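You operate a simulated robot arm through the tools that you are given. There is no shell and no other tool. Be economical: measure what you need, move in short steps, check, and stop when the job is done.

The job below is to be done with a simulated robot arm. You get a single attempt, and the scene is never put back.

JOB
File the burr off the steel foot plate in the filing nest.
Fine: file block and plate go back where they lay.

It is judged by the outcome, as a careful person would: the job done as asked, and still so three seconds after it is handed in. It fails if anything else is knocked over, pushed out of place, dropped, spilled or broken.

ROBOT AND FRAMES
A 6-joint arm with a two-finger parallel gripper, fixed in place. Base frame: the origin is at the foot of the arm, x ahead of it, y to its left, z up; the work surface is at about z = 0.6. Units: m, rad, N and s.
With the tool pointing down near the work surface it reaches from about 0.32 to 0.7 m from the base axis. Its first joint turns from -2.897 to 2.897 rad. Payload 4.1 kg.
The TCP is the grasp point between the finger pads, 0.023 m short of the fingertips. In the tool frame z runs along the fingers and y along their closing line. Largest opening 0.094 m; finger width 0.038, thickness 0.01; the body of the gripper, 0.054 by 0.096 m, starts 0.039 m behind the TCP.
Orientation is told as [roll, pitch, yaw] about the base's x, y, z axes, in that order, counted from this pose: with the fingers straight down and closing along the base's y, the tool's x points along the base's -x, its y along +y and its z along -z.

CONTROLS
- The arm moves only by the tool jog_arm. Its argument "moves" is a list of rows, each a list of 7 numbers: the shift along the base's x, y, z in m, then the turn, a rotation vector about the base's x, y, z in rad, then the closure, from 0 (fully open) to 1 (shut). In form: [[dx, dy, dz, rx, ry, rz, fingers], ...]. A call has 1 to 8 rows; each row is the pose to reach, as a shift and turn from the pose commanded when the call began. Rows are played at 5 a second. More than 0.05 m and 0.15 rad between two rows, or a gripper value outside its range, and nothing of the call is played. A pose out of reach is approached as far as the arm can. The call stops where the force on the tool passes 40 N (or 10 N more than at its start, if that is more) or the arm is blocked; 0.2 s more then pass. The fingers move at their own pace (about 0.045 m/s each) and stop on an object; they squeeze with about 38 N. The grip force told is the motor's: it shows also when the fingers shut on nothing. Time passes only in rows, and 0.2 s behind the last, so rows that repeat a pose let the fingers close. It gives the time, the measured TCP pose, the force on the tool (base axes), the opening and the grip force at its end, in the units of the frame above (readings bear some noise).
- Cameras (640 x 400 px; columns grow to the right, rows downward): "scene" is fixed at [0.4002, -0.5007, 1.1968]; the picture's right is [0.55, 0.84, 0.00], its down [0.76, -0.49, -0.43] and it looks along [-0.36, 0.23, -0.90] (base axes); focal length 290 px, centre (320, 200). "wrist" rides on the gripper at [0.086, 0.016, -0.075] in the tool frame; the picture's right is [-0.18, 0.98, 0.00], its down [-0.58, -0.11, -0.81] and it looks along [-0.79, -0.15, 0.59] (tool axes); focal length 243 px, centre (320, 200). There is no depth. A picture from a camera that has moved, and an enlarged one, comes with that camera's place and axes in the base frame and with its lens.
- snapshot(camera): a new picture of that camera. No time passes.
- slide_trunk(by): slides the trunk up (or, below 0, down) by that many m; the arm rides with it, the base frame stays. It gives what a move gives, with no picture.
- close_up(camera, box): a new picture of the part [left, top, right, bottom] of that camera's present view, enlarged. No time passes.
- finish_job(): hands the job in; it is judged then, once.

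Work in short steps. Places have to be worked out from the pictures, the camera data and where the tool is seen: move nearer, look again, correct. Check each grasp and each placing, and mend what went wrong. You have 120 turns and 64 pictures in all, those below and enlarged ones among them. Open the gripper and draw the arm clear of the work before you hand the job in, unless the task says otherwise; then end with one line.

The tools are called after ">>>" as name(argument=value, ...) on one line, values as JSON. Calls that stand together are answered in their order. jog_arm: Moves the arm, as the interface text tells. Its arguments: {"type":"object","properties":{"moves":{"type":"array","items":{"type":"array","items":{"type":"number"}}}},"required":["moves"]} The other tools are called the same way: slide_trunk (by) slides the trunk up or down; snapshot (camera) takes a picture; close_up (camera, box) takes an enlarged picture of a part of a camera's view; finish_job () hands the job in.

At the start:

```text
t: 0.0
tool_pos: [0.1545, -0.3913, 0.8908]
tool_rot: [0.0, 0.001, 0.001]
contact_force: [1.2, -0.3, 1.1]
grip_width: 0.0937
grasp_force: 0.0
trunk travel left (down, up): [-0.325, 0.265]
```

scene: 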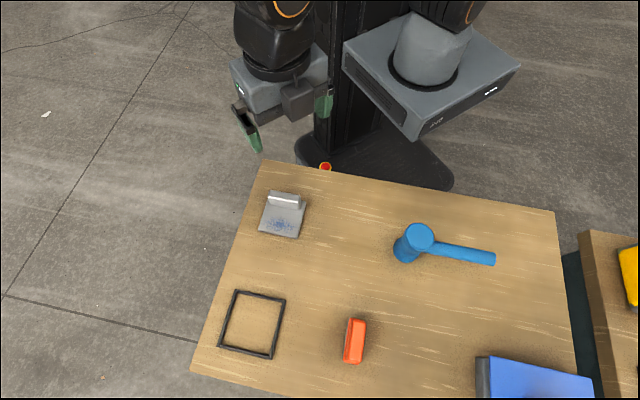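
wrist: 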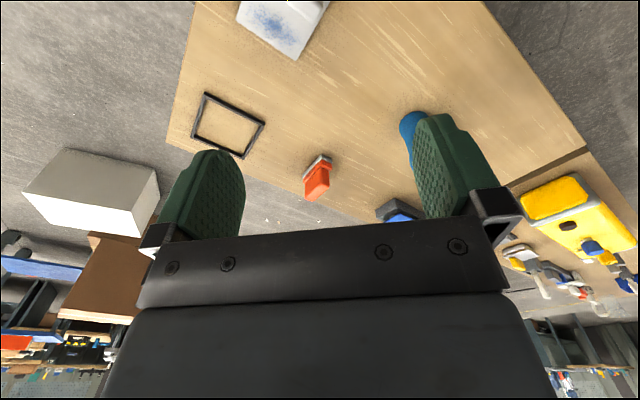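

I start with enlarged views of the plate, nest and file block.

>>> close_up(camera="scene", box=[230, 170, 340, 250])

>>> close_up(camera="scene", box=[200, 270, 390, 390])

```text
5.00 times, centred on (285, 210) of scene
camera zoom: at [0.4002, -0.5007, 1.1968], right [0.55, 0.84, 0.0], down [0.76, -0.49, -0.43], along [-0.36, 0.23, -0.9], focal length 1451 px, centre (495, 150)
```

zoom: 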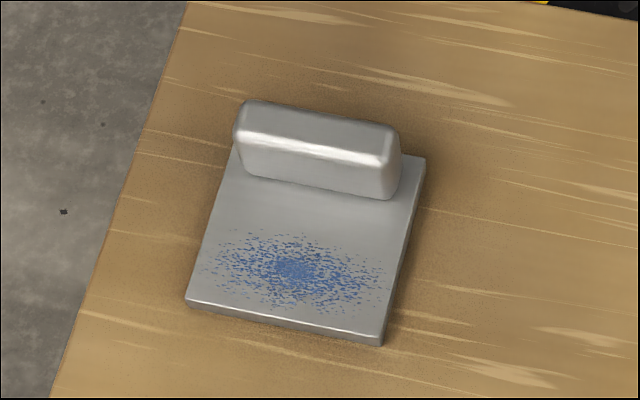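

```text
3.33 times, centred on (295, 330) of scene
camera zoom: at [0.4002, -0.5007, 1.1968], right [0.55, 0.84, 0.0], down [0.76, -0.49, -0.43], along [-0.36, 0.23, -0.9], focal length 967 px, centre (403, -233)
```

zoom: 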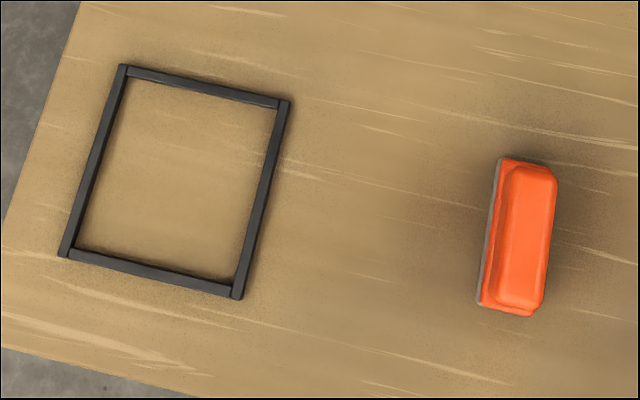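

The plate lies about (0.153,-0.440) turned 45°, with its rib on the back edge. The nest is near (0.309,-0.595), about 104 mm outside, also at 45°, and the file block is near (0.44,-0.45). I move above the rib with the tool yawed 45° and look again.

>>> jog_arm(moves=[[-0.004, -0.005, -0.025, 0, 0, 0.131, 0], [-0.008, -0.01, -0.05, 0, 0, 0.262, 0], [-0.012, -0.015, -0.075, 0, 0, 0.393, 0], [-0.016, -0.02, -0.1, 0, 0, 0.524, 0], [-0.02, -0.025, -0.125, 0, 0, 0.655, 0], [-0.023, -0.029, -0.145, 0, 0, 0.785, 0], [-0.023, -0.029, -0.145, 0, 0, 0.785, 0]])

>>> snapshot(camera="wrist")

>>> snapshot(camera="scene")

```text
t: 1.6
tool_pos: [0.1304, -0.4219, 0.7456]
tool_rot: [0.001, 0.0, 0.789]
contact_force: [-0.2, 0.1, 0.0]
grip_width: 0.0939
grasp_force: 0.1
trunk travel left (down, up): [-0.325, 0.265]
```

```text
59 pictures are left
camera wrist: at [0.0581, -0.472, 0.8201], right [-0.57, 0.82, 0.0], down [0.49, 0.34, 0.81], along [0.66, 0.46, -0.59], focal length 243 px, centre (320, 200)
```

wrist: 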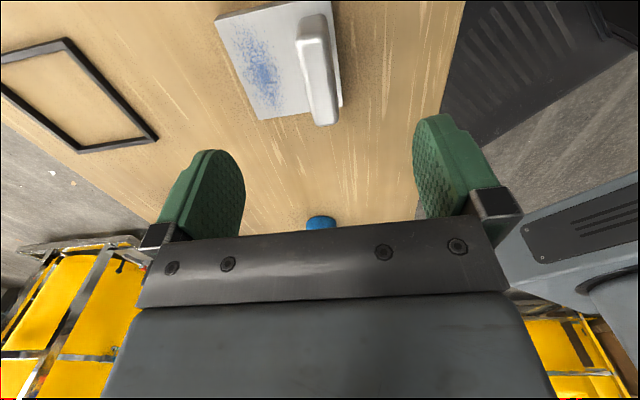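

```text
58 pictures are left
```

scene: 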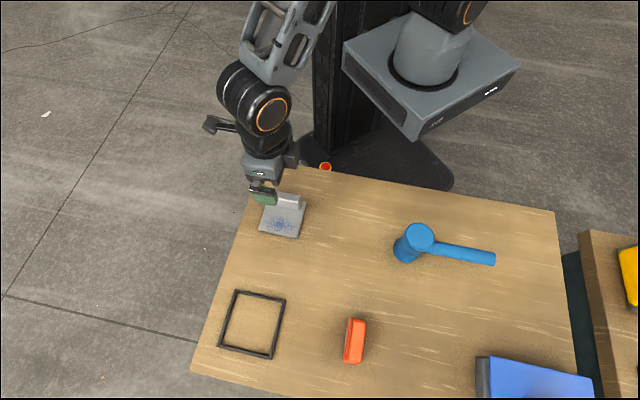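

The rib lies across the closing line as wanted. I enlarge the plate in the wrist view to measure it.

>>> close_up(camera="wrist", box=[200, 0, 360, 140])

```text
2.86 times, centred on (280, 70) of wrist
camera zoom: at [0.0581, -0.472, 0.8201], right [-0.57, 0.82, 0.0], down [0.49, 0.34, 0.81], along [0.66, 0.46, -0.59], focal length 693 px, centre (434, 571)
```

zoom: 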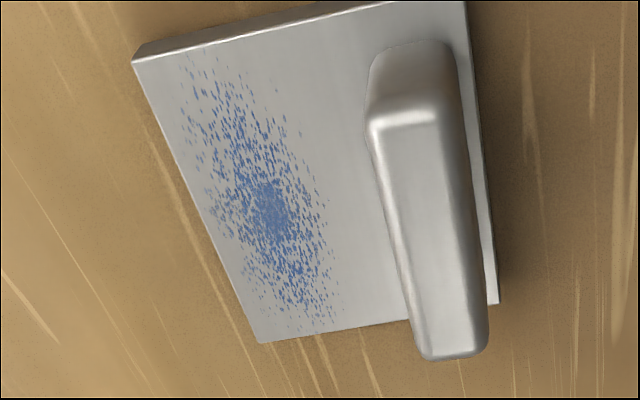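

The rib is about 17 mm thick with its top near z=0.65 and its centre near (0.1335,-0.4195). I lower around it with the fingers open.

>>> jog_arm(moves=[[0.003, 0.0025, -0.04, 0, 0, 0, 0], [0.003, 0.0025, -0.075, 0, 0, 0, 0], [0.003, 0.0025, -0.095, 0, 0, 0, 0], [0.003, 0.0025, -0.105, 0, 0, 0, 0]])

>>> snapshot(camera="wrist")

```text
t: 2.6
tool_pos: [0.133, -0.4184, 0.6408]
tool_rot: [0.0, 0.001, 0.785]
contact_force: [0.0, 0.3, -0.4]
grip_width: 0.0938
grasp_force: 0.1
trunk travel left (down, up): [-0.325, 0.265]
```

```text
56 pictures are left
camera wrist: at [0.0615, -0.4692, 0.7148], right [-0.56, 0.83, 0.0], down [0.49, 0.33, 0.81], along [0.67, 0.46, -0.59], focal length 243 px, centre (320, 200)
```

wrist: 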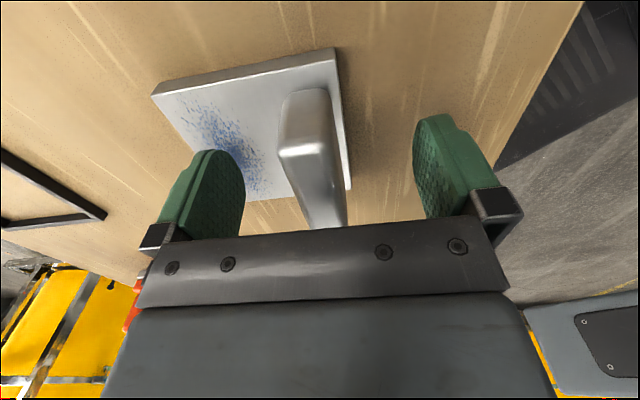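

The rib sits centred between the fingers. I close and check the grip.

>>> jog_arm(moves=[[0, 0, 0, 0, 0, 0, 0.5], [0, 0, 0, 0, 0, 0, 1], [0, 0, 0, 0, 0, 0, 1], [0, 0, 0, 0, 0, 0, 1], [0, 0, 0, 0, 0, 0, 1], [0, 0, 0, 0, 0, 0, 1]])

>>> snapshot(camera="wrist")

>>> close_up(camera="scene", box=[230, 170, 340, 250])

```text
t: 4.0
tool_pos: [0.1327, -0.4199, 0.6406]
tool_rot: [0.0, 0.001, 0.785]
contact_force: [0.5, -1.2, 1.2]
grip_width: 0.0217
grasp_force: 38.0
trunk travel left (down, up): [-0.325, 0.265]
```

```text
55 pictures are left
camera wrist: at [0.0615, -0.4693, 0.7151], right [-0.56, 0.83, 0.0], down [0.49, 0.33, 0.81], along [0.67, 0.46, -0.59], focal length 243 px, centre (320, 200)
```

wrist: 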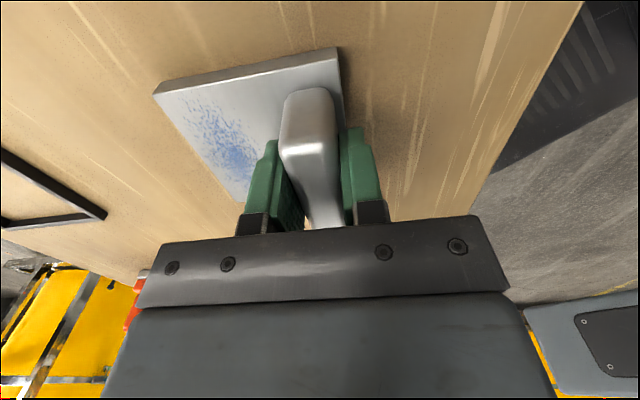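

```text
5.00 times, centred on (285, 210) of scene
camera zoom: at [0.4002, -0.5007, 1.1968], right [0.55, 0.84, 0.0], down [0.76, -0.49, -0.43], along [-0.36, 0.23, -0.9], focal length 1451 px, centre (495, 150)
```

zoom: 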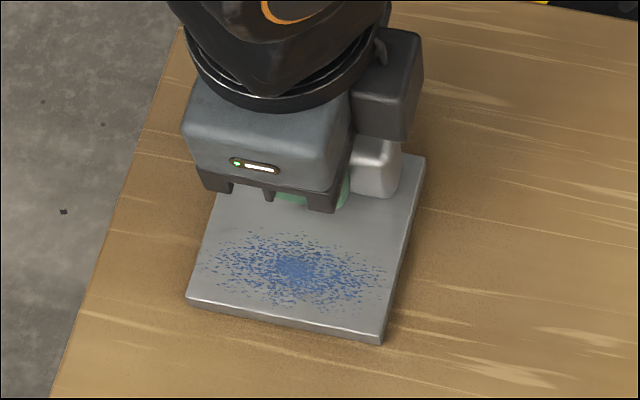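

Gripped at 21.7 mm, and the plate stayed in its place. I note that place as TCP (0.133,-0.4195,0.6407), yaw 0.785. Next I lift straight up.

>>> jog_arm(moves=[[0, 0, 0.02, 0, 0, 0, 1], [0, 0, 0.05, 0, 0, 0, 1], [0, 0, 0.08, 0, 0, 0, 1]])

>>> jog_arm(moves=[[0.031, -0.031, 0, 0, 0, 0, 1], [0.062, -0.062, 0, 0, 0, 0, 1], [0.093, -0.093, 0, 0, 0, 0, 1], [0.124, -0.124, 0, 0, 0, 0, 1], [0.15, -0.15, 0, 0, 0, 0, 1], [0.156, -0.155, 0, 0, 0, 0, 1], [0.156, -0.155, 0, 0, 0, 0, 1]])

>>> snapshot(camera="wrist")

>>> snapshot(camera="scene")

```text
t: 4.8
tool_pos: [0.1342, -0.4184, 0.7197]
tool_rot: [-0.001, -0.001, 0.786]
contact_force: [-0.3, -0.1, -3.8]
grip_width: 0.0218
grasp_force: 37.5
trunk travel left (down, up): [-0.325, 0.265]
```

```text
t: 6.4
tool_pos: [0.2898, -0.575, 0.7211]
tool_rot: [0.0, -0.001, 0.785]
contact_force: [0.0, -0.2, -2.8]
grip_width: 0.0216
grasp_force: 37.9
trunk travel left (down, up): [-0.325, 0.265]
```

```text
53 pictures are left
camera wrist: at [0.2168, -0.624, 0.7954], right [-0.56, 0.83, 0.0], down [0.49, 0.33, 0.81], along [0.67, 0.46, -0.59], focal length 243 px, centre (320, 200)
```

wrist: 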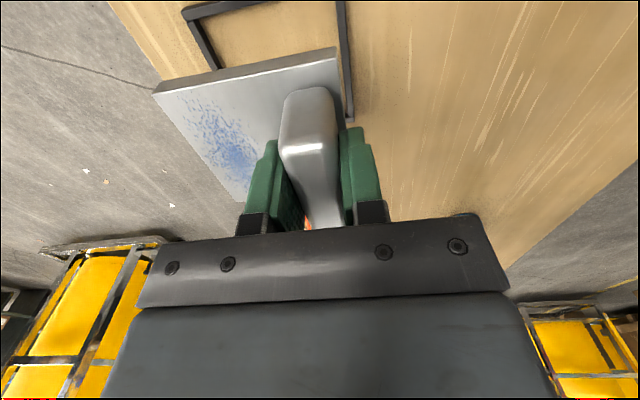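

```text
52 pictures are left
```

scene: 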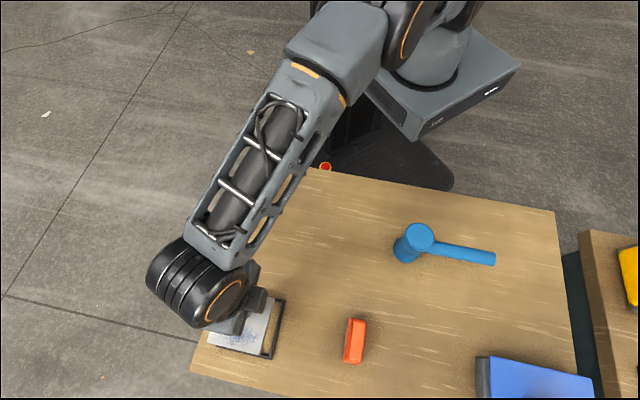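

The plate hangs above the nest and the arm reaches it. I lower part way and look again.

>>> jog_arm(moves=[[0, 0, -0.025, 0, 0, 0, 1], [0, 0, -0.05, 0, 0, 0, 1], [0, 0, -0.05, 0, 0, 0, 1]])

>>> close_up(camera="wrist", box=[120, 0, 400, 175])

>>> close_up(camera="scene", box=[190, 280, 310, 370])

```text
t: 7.2
tool_pos: [0.2909, -0.5744, 0.6715]
tool_rot: [-0.001, -0.001, 0.787]
contact_force: [-0.7, -0.2, -3.7]
grip_width: 0.0217
grasp_force: 38.4
trunk travel left (down, up): [-0.325, 0.265]
```

```text
2.29 times, centred on (260, 88) of wrist
camera zoom: at [0.2175, -0.6241, 0.7451], right [-0.56, 0.83, 0.0], down [0.49, 0.33, 0.81], along [0.67, 0.46, -0.59], focal length 555 px, centre (457, 457)
```

zoom: 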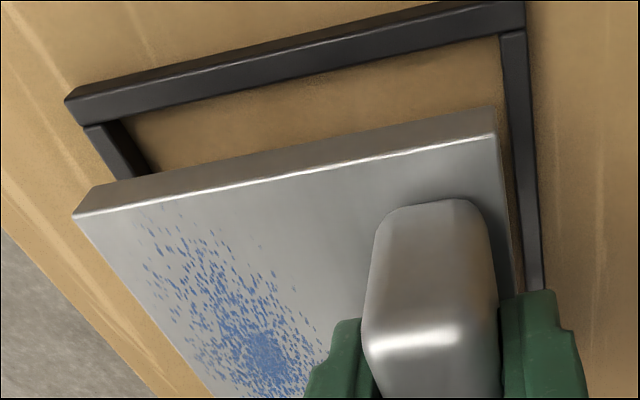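

```text
4.44 times, centred on (250, 325) of scene
camera zoom: at [0.4002, -0.5007, 1.1968], right [0.55, 0.84, 0.0], down [0.76, -0.49, -0.43], along [-0.36, 0.23, -0.9], focal length 1290 px, centre (631, -356)
```

zoom: 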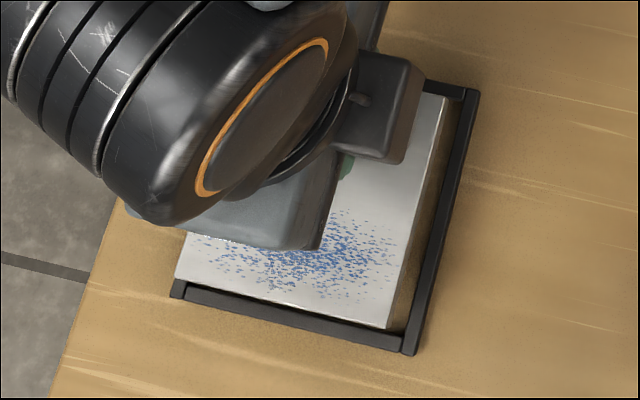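

The plate is nearly aligned with the nest, about 1.4 mm too far toward +y. I correct that and go down to just above the frame.

>>> jog_arm(moves=[[-0.0003, -0.0014, -0.006, 0, 0, 0, 1], [-0.0003, -0.0014, -0.013, 0, 0, 0, 1], [-0.0003, -0.0014, -0.015, 0, 0, 0, 1], [-0.0003, -0.0014, -0.015, 0, 0, 0, 1]])

>>> close_up(camera="wrist", box=[120, 0, 400, 175])

>>> close_up(camera="scene", box=[210, 280, 300, 365])

```text
t: 8.2
tool_pos: [0.2884, -0.5746, 0.6551]
tool_rot: [0.0, 0.001, 0.787]
contact_force: [0.4, -0.3, -3.8]
grip_width: 0.0219
grasp_force: 38.1
trunk travel left (down, up): [-0.325, 0.265]
```

```text
2.29 times, centred on (260, 88) of wrist
camera zoom: at [0.2172, -0.6255, 0.7298], right [-0.56, 0.83, 0.0], down [0.49, 0.33, 0.81], along [0.67, 0.46, -0.59], focal length 555 px, centre (457, 457)
```

zoom: 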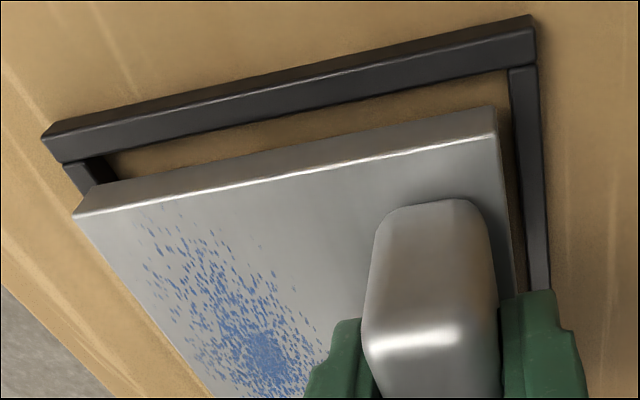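

```text
4.71 times, centred on (255, 322) of scene
camera zoom: at [0.4002, -0.5007, 1.1968], right [0.55, 0.84, 0.0], down [0.76, -0.49, -0.43], along [-0.36, 0.23, -0.9], focal length 1366 px, centre (626, -376)
```

zoom: 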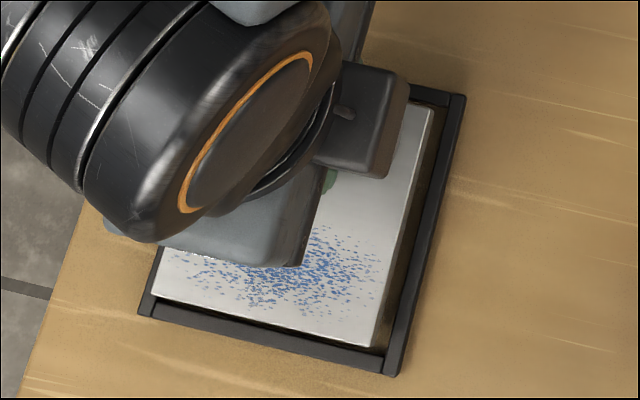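

The gaps look even at roughly 3 mm on every side. I go down into the nest.

>>> jog_arm(moves=[[0, 0, -0.004, 0, 0, 0, 1], [0, 0, -0.008, 0, 0, 0, 1], [0, 0, -0.011, 0, 0, 0, 1], [0, 0, -0.013, 0, 0, 0, 1], [0, 0, -0.0145, 0, 0, 0, 1], [0, 0, -0.0145, 0, 0, 0, 1]])

>>> close_up(camera="wrist", box=[120, 0, 400, 175])

```text
t: 9.6
tool_pos: [0.2904, -0.5752, 0.6409]
tool_rot: [0.001, 0.001, 0.786]
contact_force: [0.3, -0.4, -2.7]
grip_width: 0.0217
grasp_force: 37.8
trunk travel left (down, up): [-0.325, 0.265]
```

```text
2.29 times, centred on (260, 88) of wrist
camera zoom: at [0.2174, -0.6254, 0.7153], right [-0.56, 0.83, 0.0], down [0.49, 0.33, 0.81], along [0.67, 0.46, -0.59], focal length 555 px, centre (457, 457)
```

zoom: 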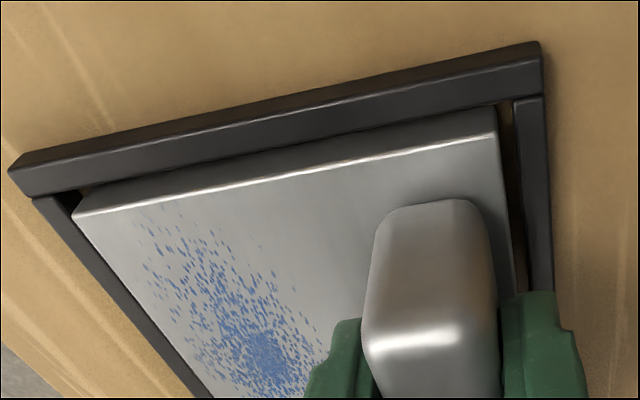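

The plate is within the frame, and the force reading says its weight is still on the tool. I lower the last millimetre and open.

>>> jog_arm(moves=[[0, 0, -0.0007, 0, 0, 0, 1], [0, 0, -0.0013, 0, 0, 0, 1], [0, 0, -0.0013, 0, 0, 0, 1]])

```text
t: 10.4
tool_pos: [0.2898, -0.5749, 0.6418]
tool_rot: [-0.003, 0.0, 0.785]
contact_force: [0.2, 0.4, 3.5]
grip_width: 0.0221
grasp_force: 37.8
trunk travel left (down, up): [-0.325, 0.265]
```

It is seated, with an upward force of 3.5 N. I open the fingers and rise.

>>> jog_arm(moves=[[0, 0, 0, 0, 0, 0, 0.6], [0, 0, 0, 0, 0, 0, 0.2], [0, 0, 0, 0, 0, 0, 0.2], [0, 0, 0, 0, 0, 0, 0.2], [0, 0, 0.03, 0, 0, 0, 0.2], [0, 0, 0.07, 0, 0, 0, 0.2], [0, 0, 0.11, 0, 0, 0, 0.2], [0, 0, 0.14, 0, 0, 0, 0.2]])

>>> snapshot(camera="wrist")

>>> close_up(camera="scene", box=[190, 260, 390, 390])

```text
t: 12.2
tool_pos: [0.2883, -0.5772, 0.7807]
tool_rot: [0.001, 0.001, 0.786]
contact_force: [-0.1, 0.5, -0.1]
grip_width: 0.0752
grasp_force: 0.1
trunk travel left (down, up): [-0.325, 0.265]
```

```text
46 pictures are left
camera wrist: at [0.2163, -0.6266, 0.8545], right [-0.56, 0.83, 0.0], down [0.49, 0.33, 0.81], along [0.67, 0.46, -0.59], focal length 243 px, centre (320, 200)
```

wrist: 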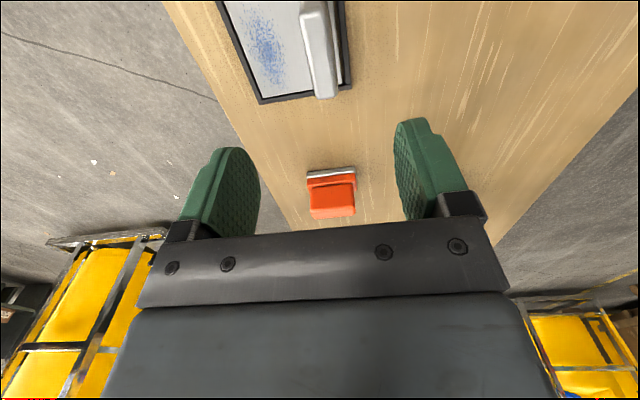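

```text
3.08 times, centred on (290, 325) of scene
camera zoom: at [0.4002, -0.5007, 1.1968], right [0.55, 0.84, 0.0], down [0.76, -0.49, -0.43], along [-0.36, 0.23, -0.9], focal length 893 px, centre (412, -185)
```

zoom: 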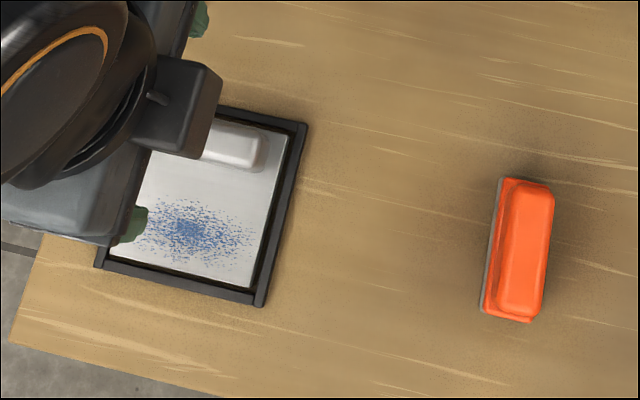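

The plate is in the nest. The file block's long axis runs along (1,-1), so I will grip it at yaw −0.785 near (0.44,-0.45). I travel there high up, turning on the way.

>>> jog_arm(moves=[[0.02, 0.016, 0.01, 0, 0, -0.131, 0], [0.04, 0.032, 0.01, 0, 0, -0.262, 0], [0.06, 0.048, 0.01, 0, 0, -0.393, 0], [0.08, 0.064, 0.01, 0, 0, -0.524, 0], [0.1, 0.08, 0.01, 0, 0, -0.655, 0], [0.12, 0.096, 0.01, 0, 0, -0.785, 0]])

>>> jog_arm(moves=[[0.005, 0.004, 0, 0, 0, -0.131, 0], [0.01, 0.008, 0, 0, 0, -0.262, 0], [0.015, 0.012, -0.01, 0, 0, -0.393, 0], [0.02, 0.016, -0.02, 0, 0, -0.524, 0], [0.025, 0.022, -0.03, 0, 0, -0.655, 0], [0.031, 0.028, -0.04, 0, 0, -0.785, 0], [0.031, 0.028, -0.04, 0, 0, -0.785, 0]])

>>> snapshot(camera="wrist")

>>> close_up(camera="scene", box=[200, 270, 390, 390])

```text
t: 13.6
tool_pos: [0.4095, -0.4801, 0.7901]
tool_rot: [0.001, 0.001, -0.003]
contact_force: [-0.6, -0.4, -0.3]
grip_width: 0.0938
grasp_force: 0.0
trunk travel left (down, up): [-0.325, 0.265]
```

```text
t: 15.2
tool_pos: [0.4401, -0.4515, 0.7496]
tool_rot: [0.0, 0.001, -0.786]
contact_force: [0.6, 0.2, -0.3]
grip_width: 0.094
grasp_force: 0.0
trunk travel left (down, up): [-0.325, 0.265]
```

```text
44 pictures are left
camera wrist: at [0.3912, -0.3788, 0.8247], right [0.83, 0.56, 0.0], down [0.33, -0.49, 0.81], along [0.45, -0.67, -0.59], focal length 243 px, centre (320, 200)
```

wrist: 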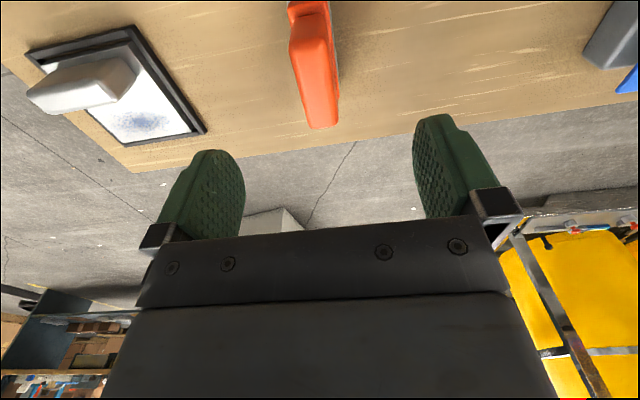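

```text
3.33 times, centred on (295, 330) of scene
camera zoom: at [0.4002, -0.5007, 1.1968], right [0.55, 0.84, 0.0], down [0.76, -0.49, -0.43], along [-0.36, 0.23, -0.9], focal length 967 px, centre (403, -233)
```

zoom: 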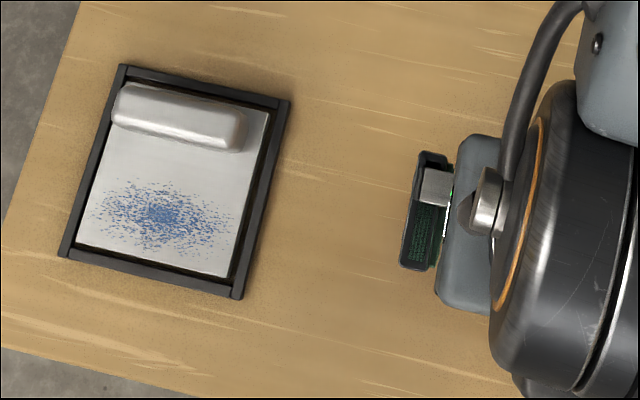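

The plate sits cleanly in the unmoved nest. I enlarge the block in the wrist view to place it.

>>> close_up(camera="wrist", box=[250, 0, 390, 140])

```text
2.86 times, centred on (320, 70) of wrist
camera zoom: at [0.3912, -0.3788, 0.8247], right [0.83, 0.56, 0.0], down [0.33, -0.49, 0.81], along [0.45, -0.67, -0.59], focal length 693 px, centre (320, 571)
```

zoom: 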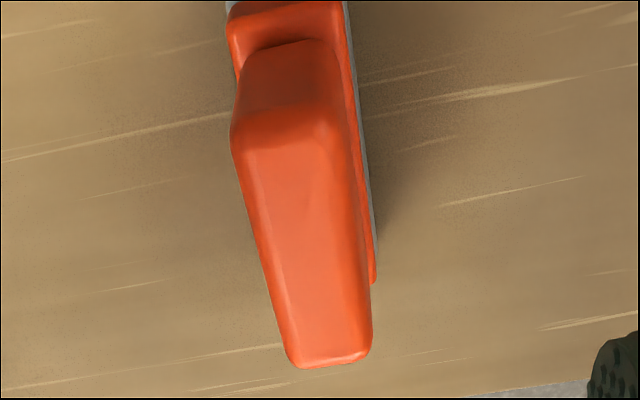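

The block's handle is about 20 mm wide with its top near z=0.67, and the block's centre is near (0.4385,-0.454). I lower open fingers around it to z≈0.645.

>>> jog_arm(moves=[[-0.0015, -0.0025, -0.035, 0, 0, 0, 0], [-0.0015, -0.0025, -0.07, 0, 0, 0, 0], [-0.0015, -0.0025, -0.09, 0, 0, 0, 0], [-0.0015, -0.0025, -0.105, 0, 0, 0, 0]])

>>> snapshot(camera="wrist")

```text
t: 16.2
tool_pos: [0.4389, -0.4547, 0.6445]
tool_rot: [0.0, 0.0, -0.786]
contact_force: [-0.1, 0.6, -0.2]
grip_width: 0.0941
grasp_force: 0.0
trunk travel left (down, up): [-0.325, 0.265]
```

```text
41 pictures are left
camera wrist: at [0.3894, -0.3815, 0.7197], right [0.82, 0.57, 0.0], down [0.33, -0.49, 0.81], along [0.46, -0.67, -0.59], focal length 243 px, centre (320, 200)
```

wrist: 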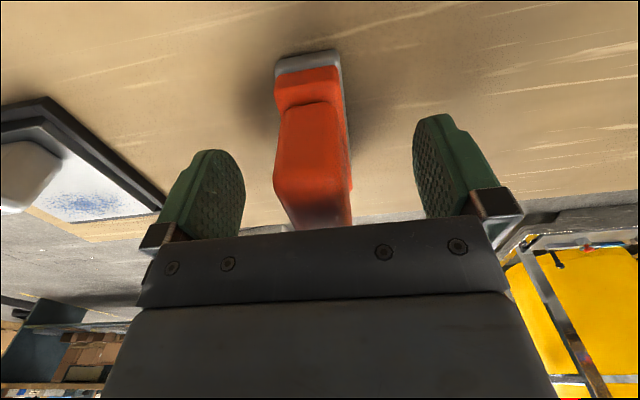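

The handle is centred between the fingers, so I close.

>>> jog_arm(moves=[[0, 0, 0, 0, 0, 0, 0.5], [0, 0, 0, 0, 0, 0, 1], [0, 0, 0, 0, 0, 0, 1], [0, 0, 0, 0, 0, 0, 1], [0, 0, 0, 0, 0, 0, 1], [0, 0, 0, 0, 0, 0, 1]])

>>> snapshot(camera="wrist")

```text
t: 17.6
tool_pos: [0.4394, -0.4533, 0.6457]
tool_rot: [-0.001, 0.0, -0.785]
contact_force: [0.1, 0.4, 0.4]
grip_width: 0.0272
grasp_force: 38.4
trunk travel left (down, up): [-0.325, 0.265]
```

```text
40 pictures are left
camera wrist: at [0.3894, -0.3815, 0.72], right [0.82, 0.57, 0.0], down [0.33, -0.49, 0.81], along [0.46, -0.67, -0.59], focal length 243 px, centre (320, 200)
```

wrist: 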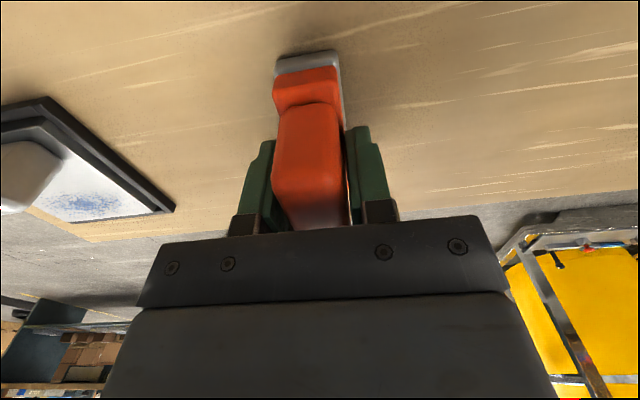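

Gripped at 27 mm; the block's place is TCP (0.439,-0.454,0.645), yaw −0.785. I lift it and carry it over the burr patch, TCP about (0.325,-0.608), with the sole well above the rib.

>>> jog_arm(moves=[[0, 0, 0.03, 0, 0, 0, 1], [0, 0, 0.06, 0, 0, 0, 1], [0, 0, 0.085, 0, 0, 0, 1]])

>>> jog_arm(moves=[[-0.023, -0.031, 0, 0, 0, 0, 1], [-0.046, -0.062, 0, 0, 0, 0, 1], [-0.069, -0.093, 0, 0, 0, 0, 1], [-0.092, -0.124, 0, 0, 0, 0, 1], [-0.11, -0.148, 0, 0, 0, 0, 1], [-0.1136, -0.1536, 0, 0, 0, 0, 1], [-0.1136, -0.1536, 0, 0, 0, 0, 1]])

>>> snapshot(camera="wrist")

>>> snapshot(camera="scene")

```text
t: 18.4
tool_pos: [0.4373, -0.4548, 0.7299]
tool_rot: [0.001, 0.001, -0.786]
contact_force: [0.5, -0.2, -2.1]
grip_width: 0.0272
grasp_force: 38.8
trunk travel left (down, up): [-0.325, 0.265]
```

```text
t: 20.0
tool_pos: [0.3267, -0.5954, 0.7299]
tool_rot: [0.001, 0.0, -0.786]
contact_force: [-0.2, 0.0, -1.7]
grip_width: 0.0271
grasp_force: 37.7
out of reach, approached as far as the arm can: row 5, 6, 7
trunk travel left (down, up): [-0.325, 0.265]
```

```text
39 pictures are left
camera wrist: at [0.2765, -0.5233, 0.8043], right [0.82, 0.57, 0.0], down [0.33, -0.49, 0.81], along [0.46, -0.66, -0.59], focal length 243 px, centre (320, 200)
```

wrist: 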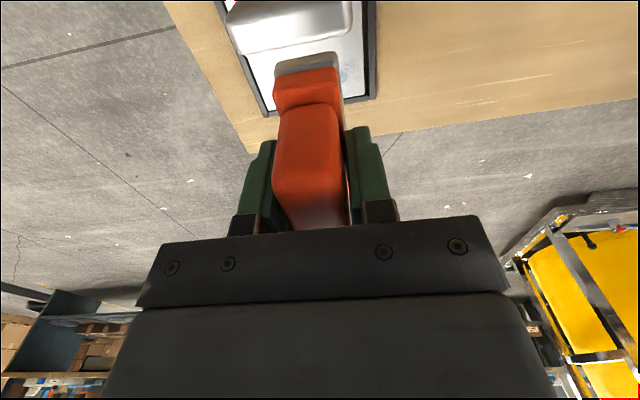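

```text
38 pictures are left
```

scene: 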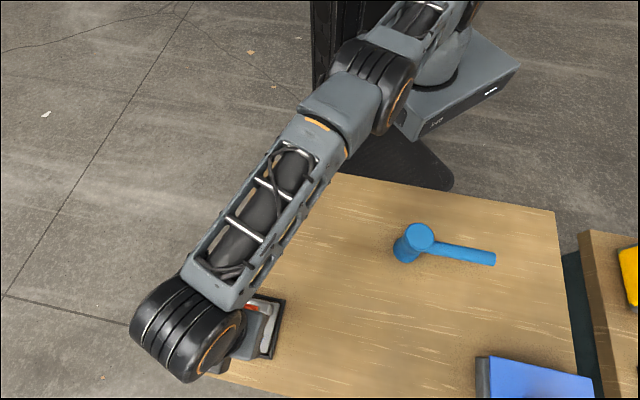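

The arm ran out of reach about 12 mm short at this height. I try the trunk higher, since the wrist likely sits above the shoulder, and then bring the tool back down to compare.

>>> slide_trunk(by=0.08)

>>> jog_arm(moves=[[0, 0, -0.03, 0, 0, 0, 1], [0, 0, -0.06, 0, 0, 0, 1], [0, 0, -0.08, 0, 0, 0, 1], [0, -0.006, -0.08, 0, 0, 0, 1], [0, -0.012, -0.08, 0, 0, 0, 1], [0, -0.012, -0.08, 0, 0, 0, 1]])

```text
t: 21.2
tool_pos: [0.326, -0.5959, 0.8093]
tool_rot: [0.0, -0.002, -0.785]
contact_force: [-0.7, 0.3, -0.5]
grip_width: 0.0271
grasp_force: 38.2
trunk travel left (down, up): [-0.405, 0.185]
```

```text
t: 22.6
tool_pos: [0.3201, -0.5942, 0.7329]
tool_rot: [0.0, 0.0, -0.786]
contact_force: [-0.1, 0.7, -0.8]
grip_width: 0.0273
grasp_force: 37.9
out of reach, approached as far as the arm can: row 3, 4, 5, 6
trunk travel left (down, up): [-0.405, 0.185]
```

Slightly worse, so the trunk should go the other way. I raise the tool and slide the trunk down.

>>> jog_arm(moves=[[0, 0.01, 0.04, 0, 0, 0, 1], [0, 0.01, 0.08, 0, 0, 0, 1], [0, 0.01, 0.12, 0, 0, 0, 1], [0, 0.01, 0.15, 0, 0, 0, 1]])

>>> slide_trunk(by=-0.15)

>>> jog_arm(moves=[[0.002, -0.006, 0, 0, 0, 0, 1], [0.004, -0.014, 0, 0, 0, 0, 1], [0.005, -0.022, 0, 0, 0, 0, 1], [0.005, -0.026, 0, 0, 0, 0, 1], [0.005, -0.026, 0, 0, 0, 0, 1]])

```text
t: 23.6
tool_pos: [0.323, -0.5891, 0.8843]
tool_rot: [0.001, 0.003, -0.786]
contact_force: [0.1, 0.0, -1.6]
grip_width: 0.0271
grasp_force: 37.9
out of reach, approached as far as the arm can: row 1, 2, 3, 4
trunk travel left (down, up): [-0.405, 0.185]
```

```text
t: 25.3
tool_pos: [0.3227, -0.5882, 0.7332]
tool_rot: [0.0, 0.002, -0.785]
contact_force: [0.3, -0.2, -1.1]
grip_width: 0.0271
grasp_force: 37.7
trunk travel left (down, up): [-0.255, 0.335]
```

```text
t: 26.5
tool_pos: [0.3193, -0.5927, 0.7323]
tool_rot: [0.0, 0.002, -0.786]
contact_force: [-0.5, -0.4, -1.0]
grip_width: 0.0274
grasp_force: 38.4
out of reach, approached as far as the arm can: row 1, 2, 3, 4, 5
trunk travel left (down, up): [-0.255, 0.335]
```

Reach tops out at about 0.68 m with the tool vertical, and the burr needs 0.69 m. I will put the block back and regrip it with the fingers leaning outward about the closing axis, which leaves the sole flat and gains reach. First I carry it back.

>>> jog_arm(moves=[[0.024, 0.028, 0, 0, 0, 0, 1], [0.048, 0.056, 0, 0, 0, 0, 1], [0.072, 0.084, 0, 0, 0, 0, 1], [0.096, 0.112, 0, 0, 0, 0, 1], [0.115, 0.135, 0, 0, 0, 0, 1], [0.1197, 0.1387, 0, 0, 0, 0, 1], [0.1197, 0.1387, 0, 0, 0, 0, 1]])

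```text
t: 28.1
tool_pos: [0.4544, -0.5072, 0.7428]
tool_rot: [0.0, 0.004, -0.786]
contact_force: [1.4, 0.3, -0.5]
grip_width: 0.0272
grasp_force: 38.1
out of reach, approached as far as the arm can: row 1, 2, 3, 4, 5, 6, 7
trunk travel left (down, up): [-0.255, 0.335]
```

The commanded pose had run past the reach limit, so I pull it inward to get back in range.

>>> jog_arm(moves=[[-0.005, 0.025, 0, 0, 0, 0, 1], [-0.0154, 0.0532, 0, 0, 0, 0, 1], [-0.0154, 0.0532, 0, 0, 0, 0, 1]])

```text
t: 28.9
tool_pos: [0.4645, -0.5004, 0.7473]
tool_rot: [0.0, 0.004, -0.785]
contact_force: [0.0, 0.3, -2.3]
grip_width: 0.0273
grasp_force: 37.6
out of reach, approached as far as the arm can: row 1, 2, 3
trunk travel left (down, up): [-0.255, 0.335]
```

It is still outside. I pull further inward and watch.

>>> jog_arm(moves=[[-0.02, 0.02, 0, 0, 0, 0, 1], [-0.04, 0.04, 0, 0, 0, 0, 1], [-0.06, 0.06, 0, 0, 0, 0, 1], [-0.06, 0.06, 0, 0, 0, 0, 1]])

```text
t: 29.9
tool_pos: [0.4635, -0.4981, 0.7477]
tool_rot: [0.0, 0.004, -0.788]
contact_force: [0.4, 0.6, -1.6]
grip_width: 0.0274
grasp_force: 37.4
out of reach, approached as far as the arm can: row 1, 2, 3, 4
trunk travel left (down, up): [-0.255, 0.335]
```

Inward motion alone does nothing, so the elbow looks stretched straight. I move upward, which should bend the arm out of it; the space above is clear.

>>> jog_arm(moves=[[0, 0, 0.04, 0, 0, 0, 1], [0, 0, 0.08, 0, 0, 0, 1], [0, 0, 0.12, 0, 0, 0, 1], [0, 0, 0.12, 0, 0, 0, 1]])

>>> snapshot(camera="scene")

```text
t: 30.9
tool_pos: [0.4487, -0.4829, 0.8472]
tool_rot: [0.001, 0.002, -0.786]
contact_force: [0.7, -0.1, -1.0]
grip_width: 0.0271
grasp_force: 38.1
out of reach, approached as far as the arm can: row 1, 2, 3, 4
trunk travel left (down, up): [-0.255, 0.335]
```

```text
37 pictures are left
```

scene: 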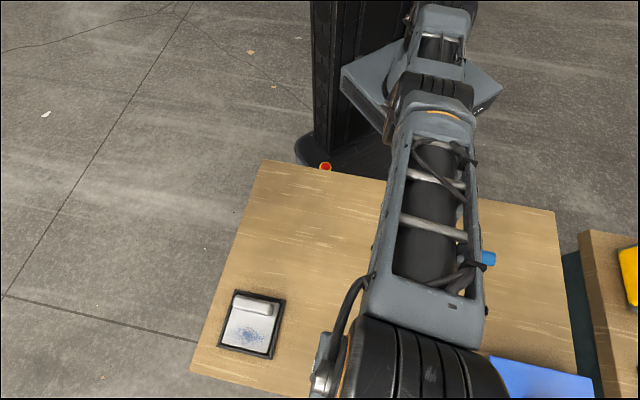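

The arm is still on its reach limit. I command a point only a little inside, near (0.435,-0.444), and hold it for several rows to let the solver converge.

>>> jog_arm(moves=[[0, 0, 0.01, 0, 0, 0, 1], [0.0, 0.0, 0, 0, 0, 0, 1], [0.0, 0, 0.01, 0, 0, 0, 1], [0, 0, 0, 0, 0, 0, 1], [0, 0, 0.01, 0, 0, 0, 1], [0, 0, 0, 0, 0, 0, 1], [0, 0, 0, 0, 0, 0, 1]])

```text
t: 32.5
tool_pos: [0.4493, -0.4808, 0.8469]
tool_rot: [-0.002, 0.003, -0.785]
contact_force: [0.5, 0.0, -1.1]
grip_width: 0.0268
grasp_force: 38.1
trunk travel left (down, up): [-0.255, 0.335]
```

No out-of-reach message now, so the commanded pose equals the actual one. I try small inward steps.

>>> jog_arm(moves=[[-0.003, 0.003, 0, 0, 0, 0, 1], [-0.006, 0.006, 0, 0, 0, 0, 1], [-0.009, 0.009, 0, 0, 0, 0, 1], [-0.014, 0.014, 0, 0, 0, 0, 1], [-0.02, 0.02, 0, 0, 0, 0, 1]])

```text
t: 33.7
tool_pos: [0.4291, -0.4606, 0.8469]
tool_rot: [0.001, 0.0, -0.787]
contact_force: [-0.6, 0.5, -1.1]
grip_width: 0.0271
grasp_force: 37.7
trunk travel left (down, up): [-0.255, 0.335]
```

Free again. I move over the block's place and lower it to z≈0.70.

>>> jog_arm(moves=[[0.0099, 0.0066, -0.04, 0, 0, 0, 1], [0.0099, 0.0066, -0.08, 0, 0, 0, 1], [0.0099, 0.0066, -0.12, 0, 0, 0, 1], [0.0099, 0.0066, -0.15, 0, 0, 0, 1], [0.0099, 0.0066, -0.175, 0, 0, 0, 1], [0.0099, 0.0066, -0.185, 0, 0, 0, 1], [0.0099, 0.0066, -0.185, 0, 0, 0, 1]])

>>> snapshot(camera="wrist")

```text
t: 35.3
tool_pos: [0.4384, -0.4545, 0.6621]
tool_rot: [-0.002, 0.002, -0.786]
contact_force: [-0.4, -0.6, -1.0]
grip_width: 0.027
grasp_force: 38.2
trunk travel left (down, up): [-0.255, 0.335]
```

```text
36 pictures are left
camera wrist: at [0.3893, -0.3819, 0.7366], right [0.82, 0.57, 0.0], down [0.34, -0.49, 0.8], along [0.46, -0.66, -0.59], focal length 243 px, centre (320, 200)
```

wrist: 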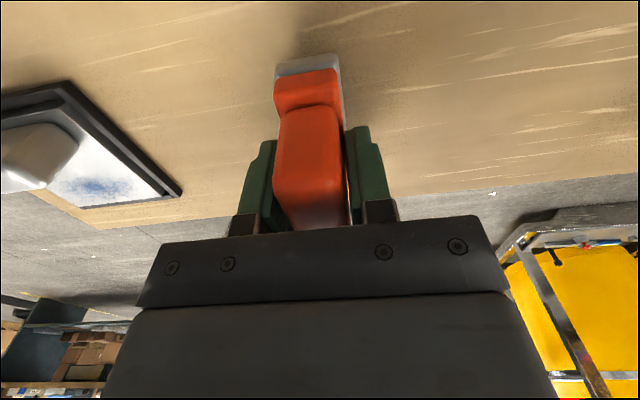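

The camera pose matches the original grip within half a millimetre. I lower 16.5 mm to the table and then open.

>>> jog_arm(moves=[[0, 0.0004, -0.008, 0, 0, 0, 1], [0, 0.0004, -0.014, 0, 0, 0, 1], [0, 0.0004, -0.0168, 0, 0, 0, 1], [0, 0.0004, -0.0168, 0, 0, 0, 1]])

>>> jog_arm(moves=[[0, 0, 0, 0, 0, 0, 0.6], [0, 0, 0, 0, 0, 0, 0.3], [0, 0, 0, 0, 0, 0, 0.3], [0, 0, 0, 0, 0, 0, 0.3]])

>>> snapshot(camera="wrist")

```text
t: 36.3
tool_pos: [0.4385, -0.4538, 0.647]
tool_rot: [0.001, 0.003, -0.786]
contact_force: [-0.4, -0.1, 0.5]
grip_width: 0.0272
grasp_force: 38.5
trunk travel left (down, up): [-0.255, 0.335]
```

```text
t: 37.3
tool_pos: [0.4387, -0.4531, 0.6468]
tool_rot: [-0.001, 0.001, -0.786]
contact_force: [-0.1, 0.3, -0.6]
grip_width: 0.0659
grasp_force: 0.0
trunk travel left (down, up): [-0.255, 0.335]
```

```text
35 pictures are left
camera wrist: at [0.3893, -0.3815, 0.7202], right [0.82, 0.57, 0.0], down [0.34, -0.49, 0.81], along [0.46, -0.66, -0.59], focal length 243 px, centre (320, 200)
```

wrist: 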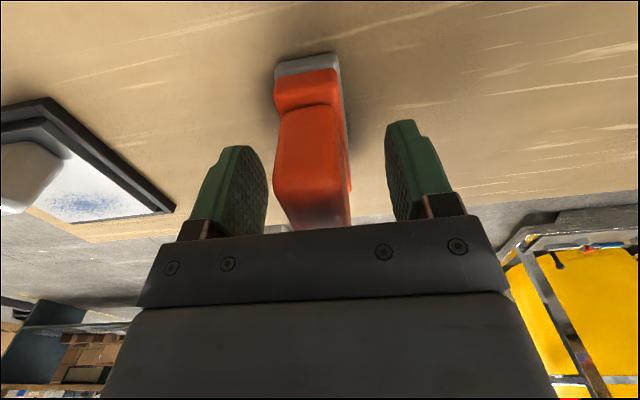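

The block stands back in its place. I tilt the open gripper 0.22 rad about the closing axis, fingertips leaning outward, and raise it 6 mm to keep the palm off the handle.

>>> jog_arm(moves=[[0, 0, 0.006, 0, 0, 0, 0.3], [0, 0, 0.006, -0.052, -0.052, 0, 0.3], [0, 0, 0.006, -0.104, -0.104, 0, 0.3], [0, 0, 0.006, -0.1556, -0.1556, 0, 0.3], [0, 0, 0.006, -0.1556, -0.1556, 0, 0.3]])

>>> snapshot(camera="wrist")

```text
t: 38.5
tool_pos: [0.4378, -0.454, 0.652]
tool_rot: [0.001, -0.218, -0.785]
contact_force: [-0.3, 0.4, 0.3]
grip_width: 0.0658
grasp_force: 0.0
trunk travel left (down, up): [-0.255, 0.335]
```

```text
34 pictures are left
camera wrist: at [0.379, -0.3715, 0.7054], right [0.82, 0.57, 0.04], down [0.2, -0.35, 0.91], along [0.53, -0.74, -0.41], focal length 243 px, centre (320, 200)
```

wrist: 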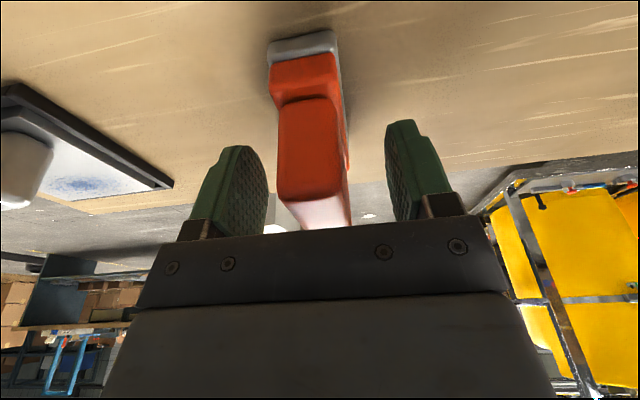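

The tilt is as meant, with the camera side lower and the tips outward. I close on the handle.

>>> jog_arm(moves=[[0, 0, 0, 0, 0, 0, 0.6], [0, 0, 0, 0, 0, 0, 1], [0, 0, 0, 0, 0, 0, 1], [0, 0, 0, 0, 0, 0, 1], [0, 0, 0, 0, 0, 0, 1]])

>>> jog_arm(moves=[[0, 0, 0.03, 0, 0, 0, 1], [0, 0, 0.06, 0, 0, 0, 1], [0, 0, 0.075, 0, 0, 0, 1]])

>>> snapshot(camera="wrist")

```text
t: 39.7
tool_pos: [0.4392, -0.4551, 0.6522]
tool_rot: [-0.001, -0.219, -0.785]
contact_force: [0.4, 0.3, 0.0]
grip_width: 0.0274
grasp_force: 38.7
trunk travel left (down, up): [-0.255, 0.335]
```

```text
t: 40.5
tool_pos: [0.4395, -0.4537, 0.7263]
tool_rot: [0.001, -0.216, -0.785]
contact_force: [-0.5, 0.7, -1.6]
grip_width: 0.0273
grasp_force: 37.9
trunk travel left (down, up): [-0.255, 0.335]
```

```text
33 pictures are left
camera wrist: at [0.3791, -0.3711, 0.7802], right [0.82, 0.57, 0.04], down [0.2, -0.36, 0.91], along [0.53, -0.74, -0.41], focal length 243 px, centre (320, 200)
```

wrist: 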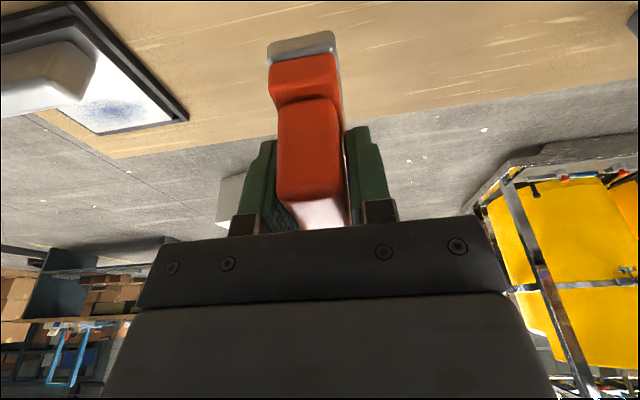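

Held with the sole unchanged relative to the gripper. I carry it over the burr patch again.

>>> jog_arm(moves=[[-0.023, -0.031, 0, 0, 0, 0, 1], [-0.046, -0.062, 0, 0, 0, 0, 1], [-0.069, -0.093, 0, 0, 0, 0, 1], [-0.092, -0.124, 0, 0, 0, 0, 1], [-0.11, -0.148, 0, 0, 0, 0, 1], [-0.1136, -0.1536, 0, 0, 0, 0, 1], [-0.1136, -0.1536, 0, 0, 0, 0, 1]])

>>> snapshot(camera="wrist")

>>> close_up(camera="scene", box=[200, 270, 330, 380])

```text
t: 42.1
tool_pos: [0.3261, -0.608, 0.7265]
tool_rot: [0.002, -0.218, -0.784]
contact_force: [0.5, 0.0, -1.6]
grip_width: 0.0271
grasp_force: 38.0
trunk travel left (down, up): [-0.255, 0.335]
```

```text
32 pictures are left
camera wrist: at [0.266, -0.5248, 0.78], right [0.82, 0.57, 0.04], down [0.2, -0.36, 0.91], along [0.53, -0.74, -0.41], focal length 243 px, centre (320, 200)
```

wrist: 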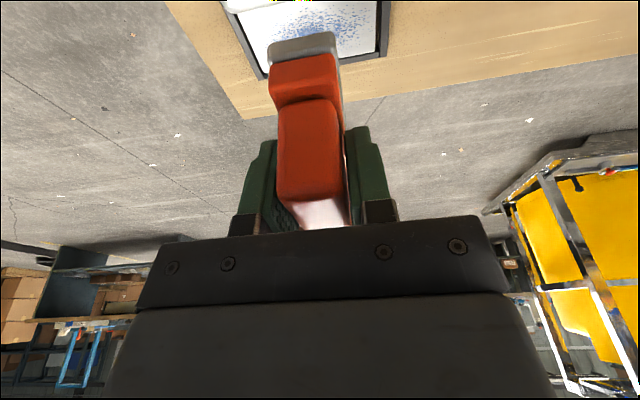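

```text
3.64 times, centred on (265, 325) of scene
camera zoom: at [0.4002, -0.5007, 1.1968], right [0.55, 0.84, 0.0], down [0.76, -0.49, -0.43], along [-0.36, 0.23, -0.9], focal length 1055 px, centre (520, -254)
```

zoom: 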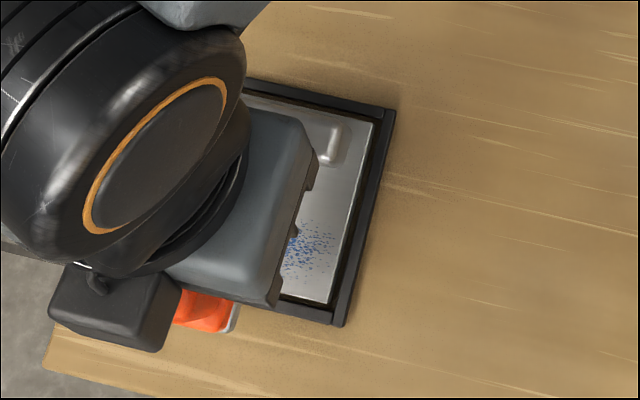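

In reach this time. I lower until the sole is just above rib height, to check the gap between block and rib.

>>> jog_arm(moves=[[0, 0, -0.01, 0, 0, 0, 1], [0, 0, -0.019, 0, 0, 0, 1], [0, 0, -0.019, 0, 0, 0, 1]])

>>> close_up(camera="wrist", box=[180, 0, 430, 120])

```text
t: 42.9
tool_pos: [0.326, -0.6066, 0.7071]
tool_rot: [0.0, -0.217, -0.787]
contact_force: [0.7, 0.1, -1.6]
grip_width: 0.027
grasp_force: 37.9
trunk travel left (down, up): [-0.255, 0.335]
```

```text
2.56 times, centred on (305, 60) of wrist
camera zoom: at [0.2659, -0.5249, 0.7609], right [0.82, 0.57, 0.04], down [0.2, -0.36, 0.91], along [0.53, -0.74, -0.41], focal length 621 px, centre (358, 558)
```

zoom: 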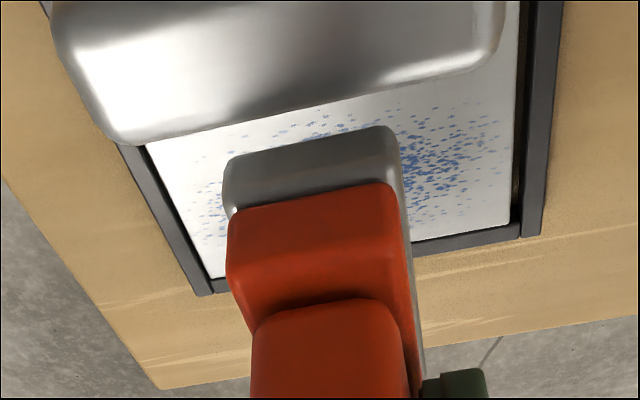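

The gap to the rib is about 4 mm and the edges are parallel. I shift 1.5 mm outward and lower to just above the plate.

>>> jog_arm(moves=[[0.001, -0.001, -0.012, 0, 0, 0, 1], [0.001, -0.001, -0.025, 0, 0, 0, 1], [0.001, -0.001, -0.038, 0, 0, 0, 1], [0.001, -0.001, -0.042, 0, 0, 0, 1], [0.001, -0.001, -0.042, 0, 0, 0, 1]])

>>> close_up(camera="wrist", box=[180, 0, 430, 120])

```text
t: 44.1
tool_pos: [0.3264, -0.6094, 0.6649]
tool_rot: [0.001, -0.218, -0.786]
contact_force: [0.4, 0.7, -1.2]
grip_width: 0.027
grasp_force: 38.6
trunk travel left (down, up): [-0.255, 0.335]
```

```text
2.56 times, centred on (305, 60) of wrist
camera zoom: at [0.2668, -0.5265, 0.7189], right [0.82, 0.57, 0.04], down [0.2, -0.36, 0.91], along [0.53, -0.74, -0.41], focal length 621 px, centre (358, 558)
```

zoom: 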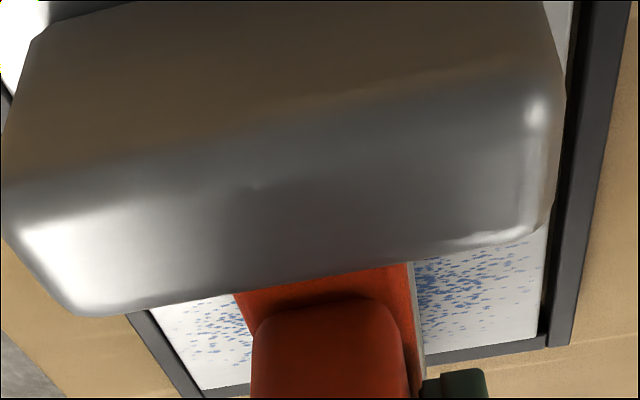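

Clear of the rib. I lower in 1 mm steps until the sole presses the plate.

>>> jog_arm(moves=[[0, 0, -0.001, 0, 0, 0, 1], [0, 0, -0.002, 0, 0, 0, 1], [0, 0, -0.003, 0, 0, 0, 1], [0, 0, -0.004, 0, 0, 0, 1], [0, 0, -0.004, 0, 0, 0, 1]])

```text
t: 45.3
tool_pos: [0.3255, -0.608, 0.6632]
tool_rot: [0.0, -0.221, -0.786]
contact_force: [0.2, -1.1, 10.7]
grip_width: 0.027
grasp_force: 38.1
trunk travel left (down, up): [-0.255, 0.335]
```

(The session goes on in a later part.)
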